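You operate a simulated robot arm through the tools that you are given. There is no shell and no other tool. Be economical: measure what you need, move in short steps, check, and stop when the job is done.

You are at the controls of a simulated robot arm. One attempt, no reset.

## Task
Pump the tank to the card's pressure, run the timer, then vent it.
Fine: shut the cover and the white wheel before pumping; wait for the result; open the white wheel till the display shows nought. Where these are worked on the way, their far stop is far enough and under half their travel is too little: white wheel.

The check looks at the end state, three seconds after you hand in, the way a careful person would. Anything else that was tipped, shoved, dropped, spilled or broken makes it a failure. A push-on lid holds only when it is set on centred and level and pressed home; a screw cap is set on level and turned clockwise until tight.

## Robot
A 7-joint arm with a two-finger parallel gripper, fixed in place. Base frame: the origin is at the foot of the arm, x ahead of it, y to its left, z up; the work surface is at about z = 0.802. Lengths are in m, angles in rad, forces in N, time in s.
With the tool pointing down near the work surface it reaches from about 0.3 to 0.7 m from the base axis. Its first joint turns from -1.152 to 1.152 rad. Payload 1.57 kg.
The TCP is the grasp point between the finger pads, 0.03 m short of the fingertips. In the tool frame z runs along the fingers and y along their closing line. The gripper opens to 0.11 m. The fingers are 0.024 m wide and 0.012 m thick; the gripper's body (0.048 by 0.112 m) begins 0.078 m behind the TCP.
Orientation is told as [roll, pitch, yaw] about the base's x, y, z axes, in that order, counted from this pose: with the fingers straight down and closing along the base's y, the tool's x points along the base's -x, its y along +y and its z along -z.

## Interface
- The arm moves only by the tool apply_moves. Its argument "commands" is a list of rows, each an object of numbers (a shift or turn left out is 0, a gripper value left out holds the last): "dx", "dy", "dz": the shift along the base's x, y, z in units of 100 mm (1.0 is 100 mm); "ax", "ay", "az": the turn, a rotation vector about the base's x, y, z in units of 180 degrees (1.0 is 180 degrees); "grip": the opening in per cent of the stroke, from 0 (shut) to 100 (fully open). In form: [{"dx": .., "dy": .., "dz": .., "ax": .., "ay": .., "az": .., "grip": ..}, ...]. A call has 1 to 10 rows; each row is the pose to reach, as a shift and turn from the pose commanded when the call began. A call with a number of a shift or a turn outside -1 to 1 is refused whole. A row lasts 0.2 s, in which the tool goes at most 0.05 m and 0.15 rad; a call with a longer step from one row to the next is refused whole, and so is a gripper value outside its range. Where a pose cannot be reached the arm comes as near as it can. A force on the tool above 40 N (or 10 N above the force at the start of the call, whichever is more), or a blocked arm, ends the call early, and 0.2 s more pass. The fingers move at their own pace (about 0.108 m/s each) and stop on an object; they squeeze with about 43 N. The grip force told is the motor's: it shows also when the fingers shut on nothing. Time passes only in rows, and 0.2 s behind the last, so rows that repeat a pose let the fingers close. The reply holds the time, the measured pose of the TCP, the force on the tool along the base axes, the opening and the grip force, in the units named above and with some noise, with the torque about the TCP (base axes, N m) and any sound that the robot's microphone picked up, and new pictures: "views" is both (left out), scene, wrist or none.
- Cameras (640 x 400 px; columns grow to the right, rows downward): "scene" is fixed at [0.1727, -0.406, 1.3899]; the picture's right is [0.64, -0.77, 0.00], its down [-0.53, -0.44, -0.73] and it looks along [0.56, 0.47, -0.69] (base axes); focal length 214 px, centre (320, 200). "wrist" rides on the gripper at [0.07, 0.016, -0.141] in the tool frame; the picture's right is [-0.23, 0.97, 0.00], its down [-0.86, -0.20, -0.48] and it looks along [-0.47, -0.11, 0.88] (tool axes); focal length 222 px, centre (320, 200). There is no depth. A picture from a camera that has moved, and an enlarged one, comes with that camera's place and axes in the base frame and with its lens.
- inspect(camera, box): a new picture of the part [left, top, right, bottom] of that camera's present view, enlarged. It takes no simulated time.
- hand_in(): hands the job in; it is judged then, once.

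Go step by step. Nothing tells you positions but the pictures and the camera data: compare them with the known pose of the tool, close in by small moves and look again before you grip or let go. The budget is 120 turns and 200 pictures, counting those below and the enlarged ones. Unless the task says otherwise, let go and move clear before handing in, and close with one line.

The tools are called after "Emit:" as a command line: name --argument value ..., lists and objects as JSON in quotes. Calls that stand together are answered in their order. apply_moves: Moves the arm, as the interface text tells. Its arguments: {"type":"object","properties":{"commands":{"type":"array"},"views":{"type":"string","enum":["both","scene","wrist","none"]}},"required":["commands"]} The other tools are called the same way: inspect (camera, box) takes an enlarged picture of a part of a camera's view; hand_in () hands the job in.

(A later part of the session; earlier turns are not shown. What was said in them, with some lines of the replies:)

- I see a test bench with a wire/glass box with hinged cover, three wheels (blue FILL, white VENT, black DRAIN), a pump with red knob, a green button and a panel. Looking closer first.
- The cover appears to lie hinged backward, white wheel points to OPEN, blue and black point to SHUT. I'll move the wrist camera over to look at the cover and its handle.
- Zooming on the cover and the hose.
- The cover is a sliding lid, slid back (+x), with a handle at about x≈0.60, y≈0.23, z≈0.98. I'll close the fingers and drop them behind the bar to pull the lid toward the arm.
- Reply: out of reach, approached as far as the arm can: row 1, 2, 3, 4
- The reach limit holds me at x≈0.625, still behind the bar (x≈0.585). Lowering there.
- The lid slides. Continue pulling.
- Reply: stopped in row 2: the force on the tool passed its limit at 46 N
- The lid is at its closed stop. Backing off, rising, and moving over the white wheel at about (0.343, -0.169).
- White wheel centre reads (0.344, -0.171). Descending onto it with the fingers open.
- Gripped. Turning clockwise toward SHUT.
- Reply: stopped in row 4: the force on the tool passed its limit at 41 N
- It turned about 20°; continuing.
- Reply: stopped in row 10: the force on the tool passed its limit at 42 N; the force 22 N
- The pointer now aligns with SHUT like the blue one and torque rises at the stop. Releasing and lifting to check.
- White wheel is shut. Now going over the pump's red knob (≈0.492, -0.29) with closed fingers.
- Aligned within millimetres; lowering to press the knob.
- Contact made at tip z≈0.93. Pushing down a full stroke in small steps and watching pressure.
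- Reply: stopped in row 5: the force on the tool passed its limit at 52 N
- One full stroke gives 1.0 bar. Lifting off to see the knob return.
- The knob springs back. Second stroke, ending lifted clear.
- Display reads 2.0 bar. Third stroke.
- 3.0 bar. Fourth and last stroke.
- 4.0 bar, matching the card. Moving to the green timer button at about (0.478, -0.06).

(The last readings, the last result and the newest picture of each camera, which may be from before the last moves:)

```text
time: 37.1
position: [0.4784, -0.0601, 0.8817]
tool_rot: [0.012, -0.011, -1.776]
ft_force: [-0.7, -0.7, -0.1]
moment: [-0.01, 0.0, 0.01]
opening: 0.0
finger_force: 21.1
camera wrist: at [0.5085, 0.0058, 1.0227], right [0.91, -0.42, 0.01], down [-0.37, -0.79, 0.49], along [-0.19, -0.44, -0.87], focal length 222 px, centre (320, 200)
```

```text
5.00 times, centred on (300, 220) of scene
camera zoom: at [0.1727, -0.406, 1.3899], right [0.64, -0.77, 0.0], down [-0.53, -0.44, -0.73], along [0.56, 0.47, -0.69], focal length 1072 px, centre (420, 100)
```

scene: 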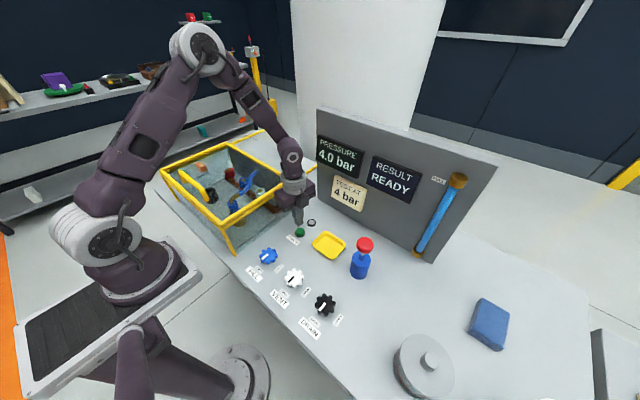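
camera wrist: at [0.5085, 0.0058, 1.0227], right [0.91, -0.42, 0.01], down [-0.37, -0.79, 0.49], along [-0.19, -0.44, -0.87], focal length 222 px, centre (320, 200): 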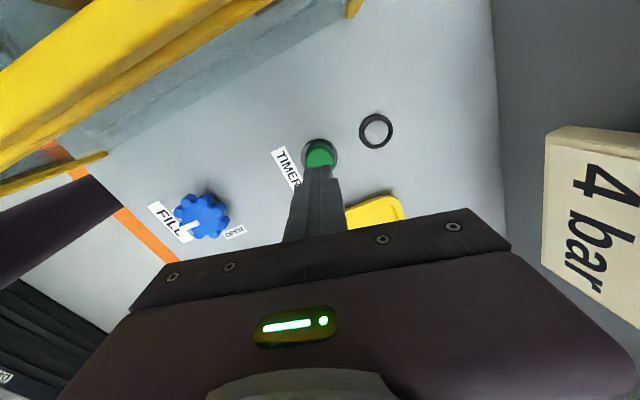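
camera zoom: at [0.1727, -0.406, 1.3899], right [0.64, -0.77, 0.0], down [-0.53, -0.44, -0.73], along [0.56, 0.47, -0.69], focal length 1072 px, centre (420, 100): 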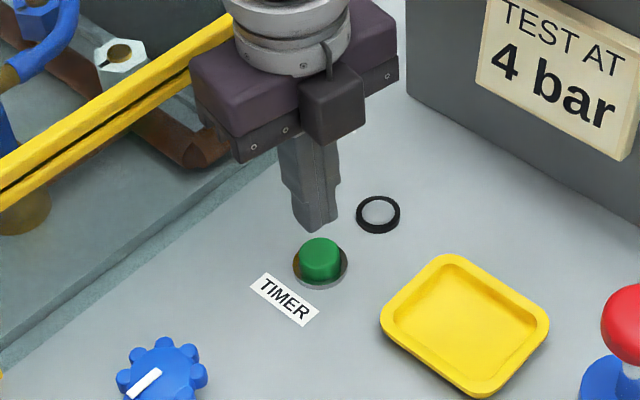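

Emit:
apply_moves --commands '[{"dx": 0.05, "dy": 0.05, "dz": -0.1}, {"dx": 0.05, "dy": 0.05, "dz": -0.2}, {"dx": 0.05, "dy": 0.05, "dz": -0.26}, {"dx": 0.05, "dy": 0.05, "dz": -0.31}, {"dx": 0.05, "dy": 0.05, "dz": -0.36}, {"dx": 0.05, "dy": 0.05, "dz": -0.4}]'

```text
time: 38.5
position: [0.4858, -0.0562, 0.8411]
tool_rot: [0.009, -0.009, -1.772]
ft_force: [-1.4, 3.1, 8.9]
moment: [0.1, 0.07, 0.03]
opening: 0.0
finger_force: 21.2
heard: click
camera wrist: at [0.5156, 0.0097, 0.9824], right [0.91, -0.42, 0.01], down [-0.37, -0.79, 0.48], along [-0.19, -0.44, -0.87], focal length 222 px, centre (320, 200)
```

scene: 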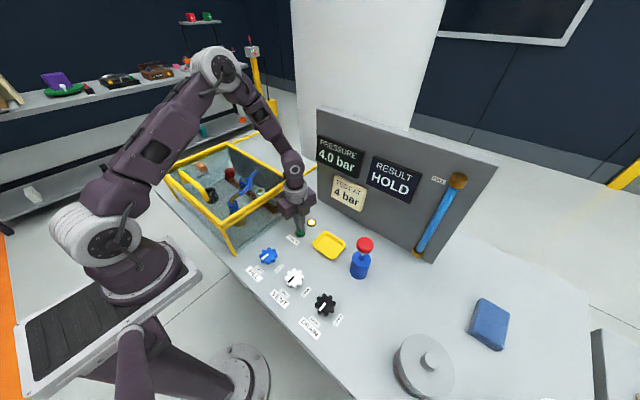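
wrist: 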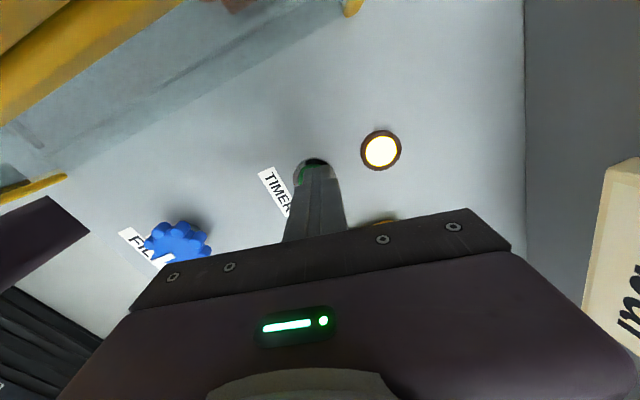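

Click: RESULT shows HOLD and the lamp lit. Lifting off and waiting above the white wheel.

Emit:
apply_moves --commands '[{"dz": 0.3}, {"dz": 0.7}, {"dz": 1.0}, {"dz": 1.0}]' --views "none"

Emit:
apply_moves --commands '[{"dx": -0.35, "dy": -0.3}, {"dx": -0.7, "dy": -0.6}, {"dx": -1.0, "dy": -0.9}, {"dx": -1.0, "dy": -1.0}, {"dx": -1.0, "dy": -1.0, "grip": 70}]' --views "none"

Emit:
apply_moves --commands '[{"dx": -0.3, "dy": -0.1}, {"dx": -0.42, "dy": -0.14}, {"dx": -0.42, "dy": -0.14}, {"dx": -0.42, "dy": -0.14}]'

```text
time: 39.5
position: [0.4836, -0.053, 0.9398]
tool_rot: [0.011, -0.01, -1.775]
ft_force: [0.0, -0.2, -0.4]
moment: [0.03, 0.02, 0.01]
opening: 0.0001
finger_force: 21.4
```

```text
time: 40.7
position: [0.3843, -0.1567, 0.9388]
tool_rot: [0.009, -0.012, -1.775]
ft_force: [1.3, 0.6, -0.7]
moment: [-0.01, -0.03, -0.03]
opening: 0.0769
finger_force: 1.1
```

```text
time: 41.7
position: [0.3458, -0.1701, 0.9427]
tool_rot: [0.011, -0.01, -1.775]
ft_force: [-0.3, 1.2, -0.4]
moment: [0.0, -0.02, 0.02]
opening: 0.0766
finger_force: 0.1
camera wrist: at [0.3748, -0.1031, 1.0831], right [0.91, -0.42, 0.01], down [-0.37, -0.79, 0.48], along [-0.19, -0.44, -0.87], focal length 222 px, centre (320, 200)
```

scene: 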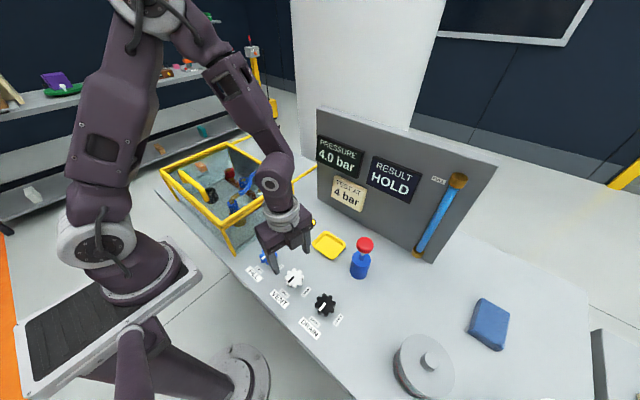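
wrist: 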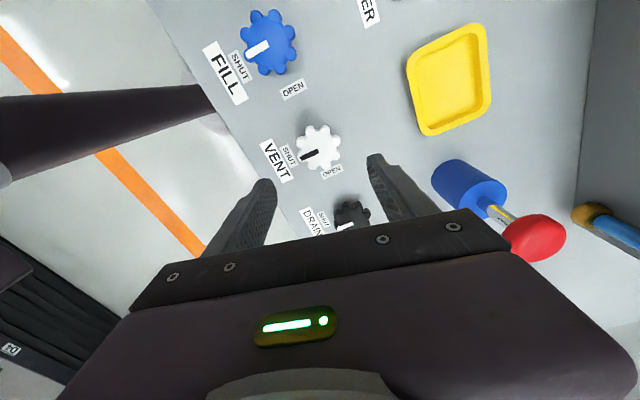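

Still HOLD; waiting in place.

Emit:
apply_moves --commands '[{}, {}, {}, {}, {}, {}, {}, {}, {}, {}]' --views "scene"

```text
time: 43.9
position: [0.3452, -0.1694, 0.9415]
tool_rot: [0.011, -0.01, -1.774]
ft_force: [-0.4, 0.8, 0.1]
moment: [0.02, -0.03, 0.02]
opening: 0.077
finger_force: 0.1
```

scene: 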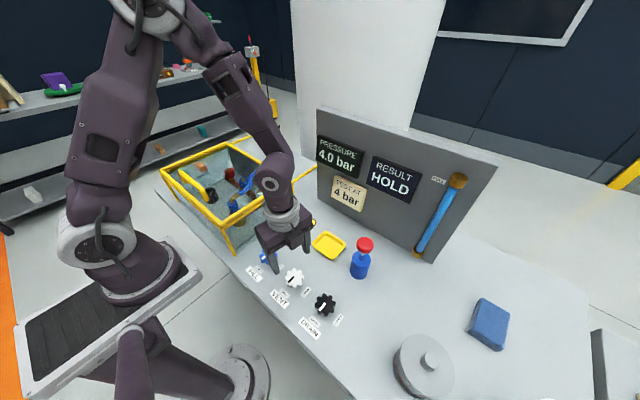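

Still holding; lowering around the wheel without gripping while I wait.

Emit:
apply_moves --commands '[{"dx": -0.02, "dz": -0.3}, {"dx": -0.02, "dz": -0.6}, {"dx": -0.02, "dz": -0.85}, {"dx": -0.02, "dz": -1.0}, {"dx": -0.02, "dz": -1.0}, {"dx": -0.02, "dz": -1.0}, {"dx": -0.02, "dz": -1.0}, {"dx": -0.02, "dz": -1.0}, {"dx": -0.02, "dz": -1.0}, {"dx": -0.02, "dz": -1.0}]'

```text
time: 46.1
position: [0.3446, -0.1693, 0.8398]
tool_rot: [0.011, -0.011, -1.774]
ft_force: [0.0, -0.7, -0.2]
moment: [0.0, -0.02, 0.02]
opening: 0.0766
finger_force: 0.0
camera wrist: at [0.3732, -0.1026, 0.9812], right [0.91, -0.42, 0.01], down [-0.37, -0.79, 0.48], along [-0.19, -0.44, -0.87], focal length 222 px, centre (320, 200)
```

scene: 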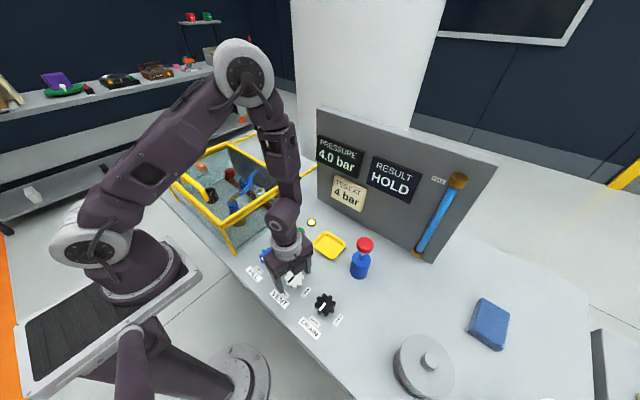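
wrist: 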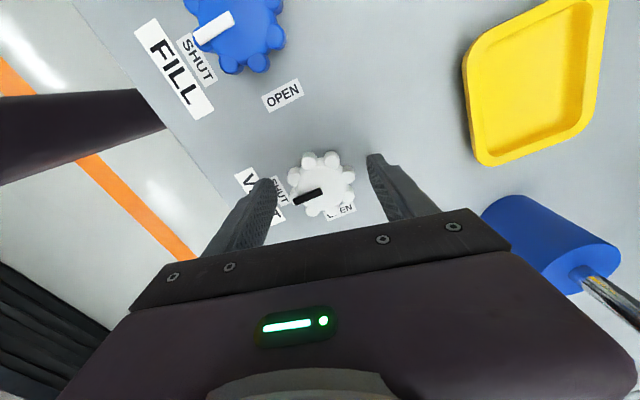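

Emit:
apply_moves --commands '[{}, {}, {}, {}, {}, {}, {}, {}, {}, {}]' --views "none"

Emit:
apply_moves --commands '[{}, {}, {}, {}, {}, {}, {}, {}, {}, {}]' --views "scene"

```text
time: 48.3
position: [0.3433, -0.1698, 0.8405]
tool_rot: [0.009, -0.011, -1.776]
ft_force: [0.1, 0.9, 0.2]
moment: [0.0, -0.01, 0.03]
opening: 0.0772
finger_force: 0.0
```

```text
time: 50.5
position: [0.3435, -0.1695, 0.8397]
tool_rot: [0.009, -0.012, -1.774]
ft_force: [-0.6, 0.3, 0.3]
moment: [0.01, 0.04, -0.02]
opening: 0.0769
finger_force: 0.1
```

scene: 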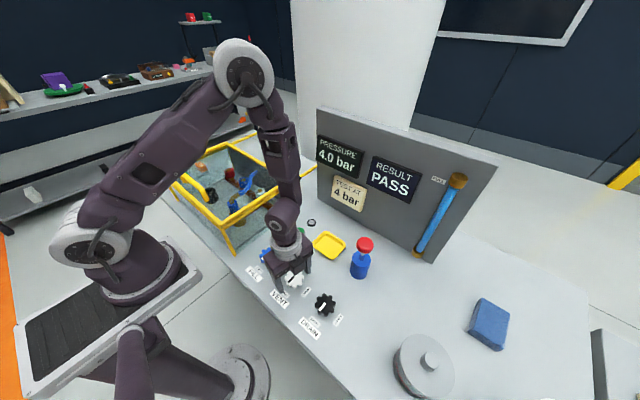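

RESULT shows PASS. Gripping the white wheel and opening it counter-clockwise.

Emit:
apply_moves --commands '[{"grip": 30}, {"grip": 0}, {"grip": 0}, {"az": 0.03}, {"az": 0.06}, {"az": 0.09}, {"az": 0.12}, {"az": 0.15}, {"az": 0.18}, {"az": 0.21}]'

```text
time: 51.8
position: [0.3441, -0.1698, 0.8416]
tool_rot: [0.01, -0.007, -1.588]
ft_force: [6.0, 0.7, -11.2]
moment: [-0.15, 0.53, 0.01]
opening: 0.0487
finger_force: 44.7
stopped in row 6: the force on the tool passed its limit at 42 N (the readings are from after the stop); the commanded pose is now the measured one
camera wrist: at [0.361, -0.0991, 0.9816], right [0.97, -0.24, 0.01], down [-0.22, -0.85, 0.48], along [-0.11, -0.47, -0.88], focal length 222 px, centre (320, 200)
```

scene: 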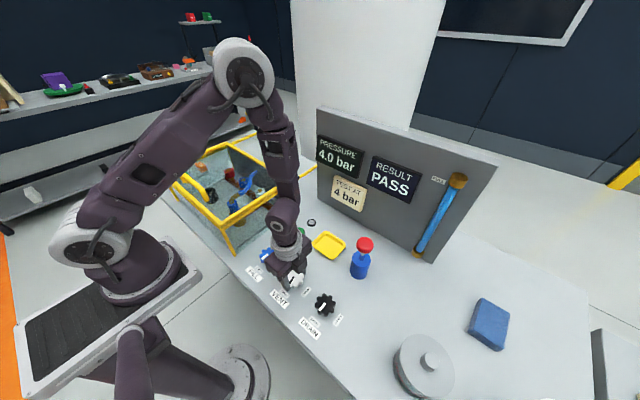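
wrist: 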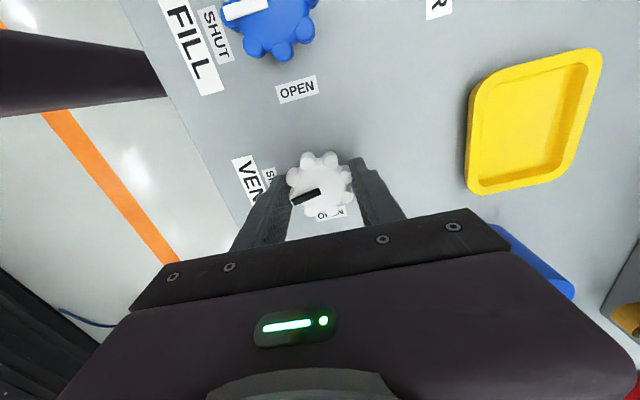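

Emit:
apply_moves --commands '[{"az": 0.03}, {"az": 0.06}, {"az": 0.09}, {"az": 0.12}, {"az": 0.15}, {"az": 0.18}, {"az": 0.21}, {"az": 0.24}, {"az": 0.27}, {"az": 0.3}]'

```text
time: 54.0
position: [0.3435, -0.1695, 0.8393]
tool_rot: [0.01, -0.008, -0.644]
ft_force: [19.0, 5.7, 15.4]
moment: [-0.46, -0.3, -0.01]
opening: 0.0486
finger_force: 45.1
camera wrist: at [0.2965, -0.1155, 0.9814], right [0.77, 0.64, 0.01], down [0.56, -0.67, 0.48], along [0.32, -0.36, -0.87], focal length 222 px, centre (320, 200)
```

scene: 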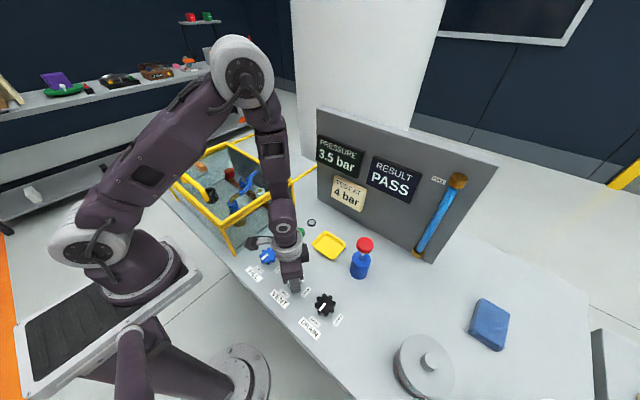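
wrist: 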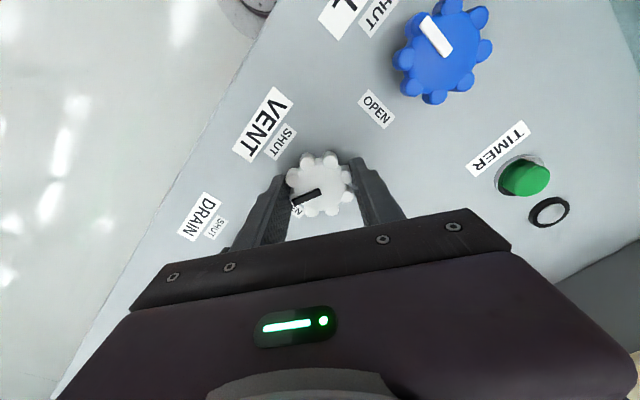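

Pressure is dropping (3.5). Continuing to the full open stop.

Emit:
apply_moves --commands '[{"az": 0.03}, {"az": 0.06}, {"az": 0.09}, {"az": 0.12}, {"az": 0.15}, {"az": 0.18}, {"az": 0.2}, {"az": 0.2}, {"az": 0.2}]'

```text
time: 56.0
position: [0.3412, -0.1696, 0.8392]
tool_rot: [0.01, 0.0, -0.019]
ft_force: [-28.5, -23.4, 9.0]
moment: [-0.81, 0.9, -0.74]
opening: 0.0495
finger_force: 45.5
camera wrist: at [0.2719, -0.1541, 0.9818], right [0.25, 0.97, 0.01], down [0.85, -0.22, 0.48], along [0.46, -0.11, -0.88], focal length 222 px, centre (320, 200)
```

scene: 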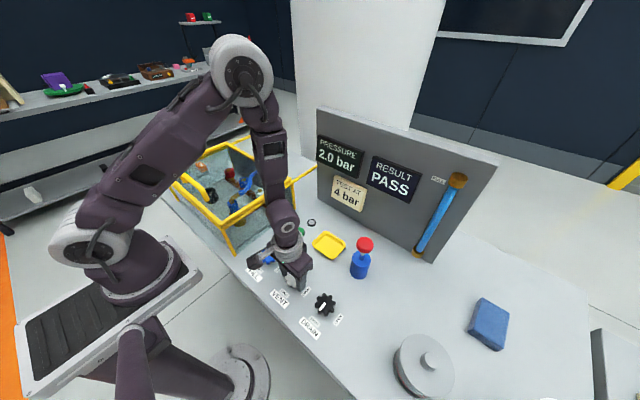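
wrist: 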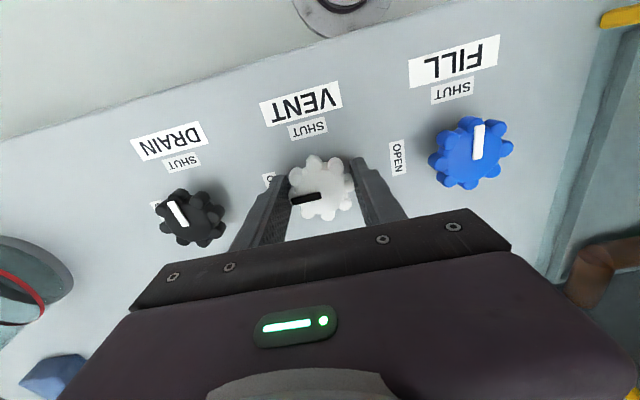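

The wheel is at its open stop; 2.0 bar and falling. Releasing, lifting clear and waiting for zero.

Emit:
apply_moves --commands '[{"grip": 60}, {"grip": 70}, {"grip": 70}, {"dz": 0.3}, {"dz": 0.7}, {"dz": 1.0}, {"dz": 1.0}, {"dz": 1.0}, {"dz": 1.0}]'

Emit:
apply_moves --commands '[{"dz": 0.4}, {"dz": 0.6}, {"dz": 0.6}, {"dz": 0.6}, {"dz": 0.6}, {"dz": 0.6}, {"dz": 0.6}, {"dz": 0.6}, {"dz": 0.6}]'

```text
time: 58.0
position: [0.3457, -0.1688, 0.9388]
tool_rot: [0.01, -0.008, -0.019]
ft_force: [-0.4, 1.0, -0.1]
moment: [0.01, 0.0, 0.02]
opening: 0.0769
finger_force: 0.2
camera wrist: at [0.2754, -0.1521, 1.0804], right [0.24, 0.97, 0.01], down [0.85, -0.22, 0.48], along [0.47, -0.11, -0.88], focal length 222 px, centre (320, 200)
```

scene: 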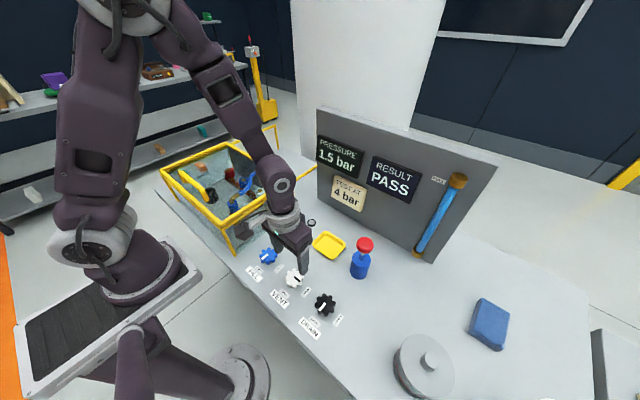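
wrist: 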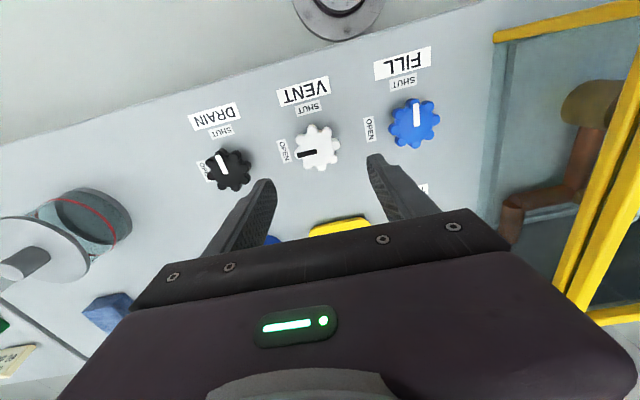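

```text
time: 60.0
position: [0.3456, -0.169, 1.0006]
tool_rot: [0.011, -0.005, -0.018]
ft_force: [-0.2, 0.5, -0.7]
moment: [0.02, -0.01, 0.0]
opening: 0.0772
finger_force: 0.1
camera wrist: at [0.2747, -0.1532, 1.1427], right [0.24, 0.97, 0.01], down [0.85, -0.22, 0.48], along [0.47, -0.11, -0.88], focal length 222 px, centre (320, 200)
```

scene: 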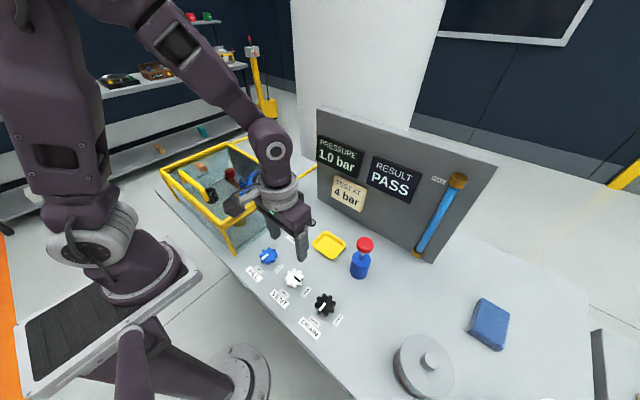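
wrist: 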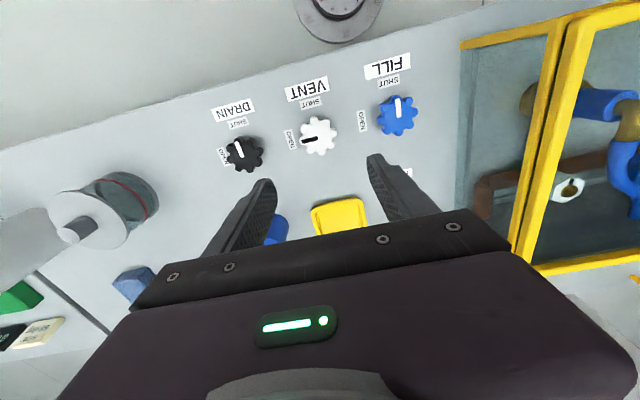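

1.0 bar and falling; waiting.

Emit:
apply_moves --commands '[{}, {}, {}, {}, {}, {}, {}, {}, {}, {}]' --views "none"

Emit:
apply_moves --commands '[{}, {}, {}, {}, {}, {}, {}, {}, {}, {}]' --views "none"

Emit:
apply_moves --commands '[{}, {}, {}, {}, {}, {}, {}, {}, {}, {}]' --views "none"

Emit:
inspect --camera "scene" --box '[230, 120, 430, 310]'

```text
time: 62.2
position: [0.3463, -0.1687, 1.0005]
tool_rot: [0.011, -0.007, -0.019]
ft_force: [0.0, -0.6, 0.9]
moment: [0.01, -0.03, 0.0]
opening: 0.077
finger_force: 0.0
```

```text
time: 64.4
position: [0.3454, -0.168, 1.0002]
tool_rot: [0.01, -0.007, -0.018]
ft_force: [0.3, 0.1, 0.1]
moment: [0.0, -0.04, 0.01]
opening: 0.0772
finger_force: 0.1
```

```text
time: 66.6
position: [0.3445, -0.1701, 1.002]
tool_rot: [0.012, -0.007, -0.018]
ft_force: [0.4, -0.5, 0.1]
moment: [0.01, -0.02, 0.0]
opening: 0.077
finger_force: 0.2
```

```text
2.11 times, centred on (330, 215) of scene
camera zoom: at [0.1727, -0.406, 1.3899], right [0.64, -0.77, 0.0], down [-0.53, -0.44, -0.73], along [0.56, 0.47, -0.69], focal length 452 px, centre (299, 168)
```

zoom: 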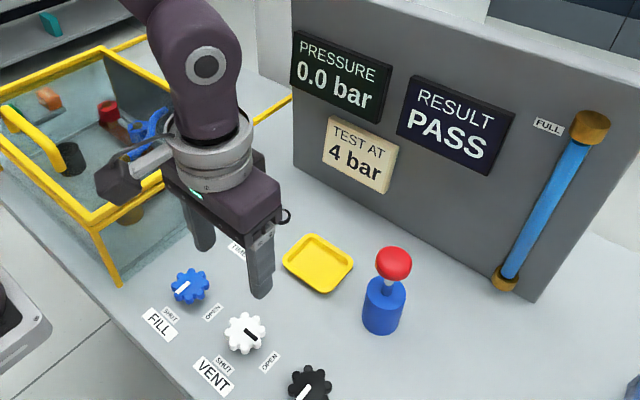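

The display shows 0.0 bar and PASS, the vent is fully open, the cover is shut and the arm is clear. Handing in.

Emit:
hand_in

```text
The job is handed in.
```

I closed the cover and the white wheel, pumped the tank to 4.0 bar and ran the timer to PASS. I then opened the white wheel to its stop, the display fell to 0.0 bar, and I handed the job in; the verdict was not shown.
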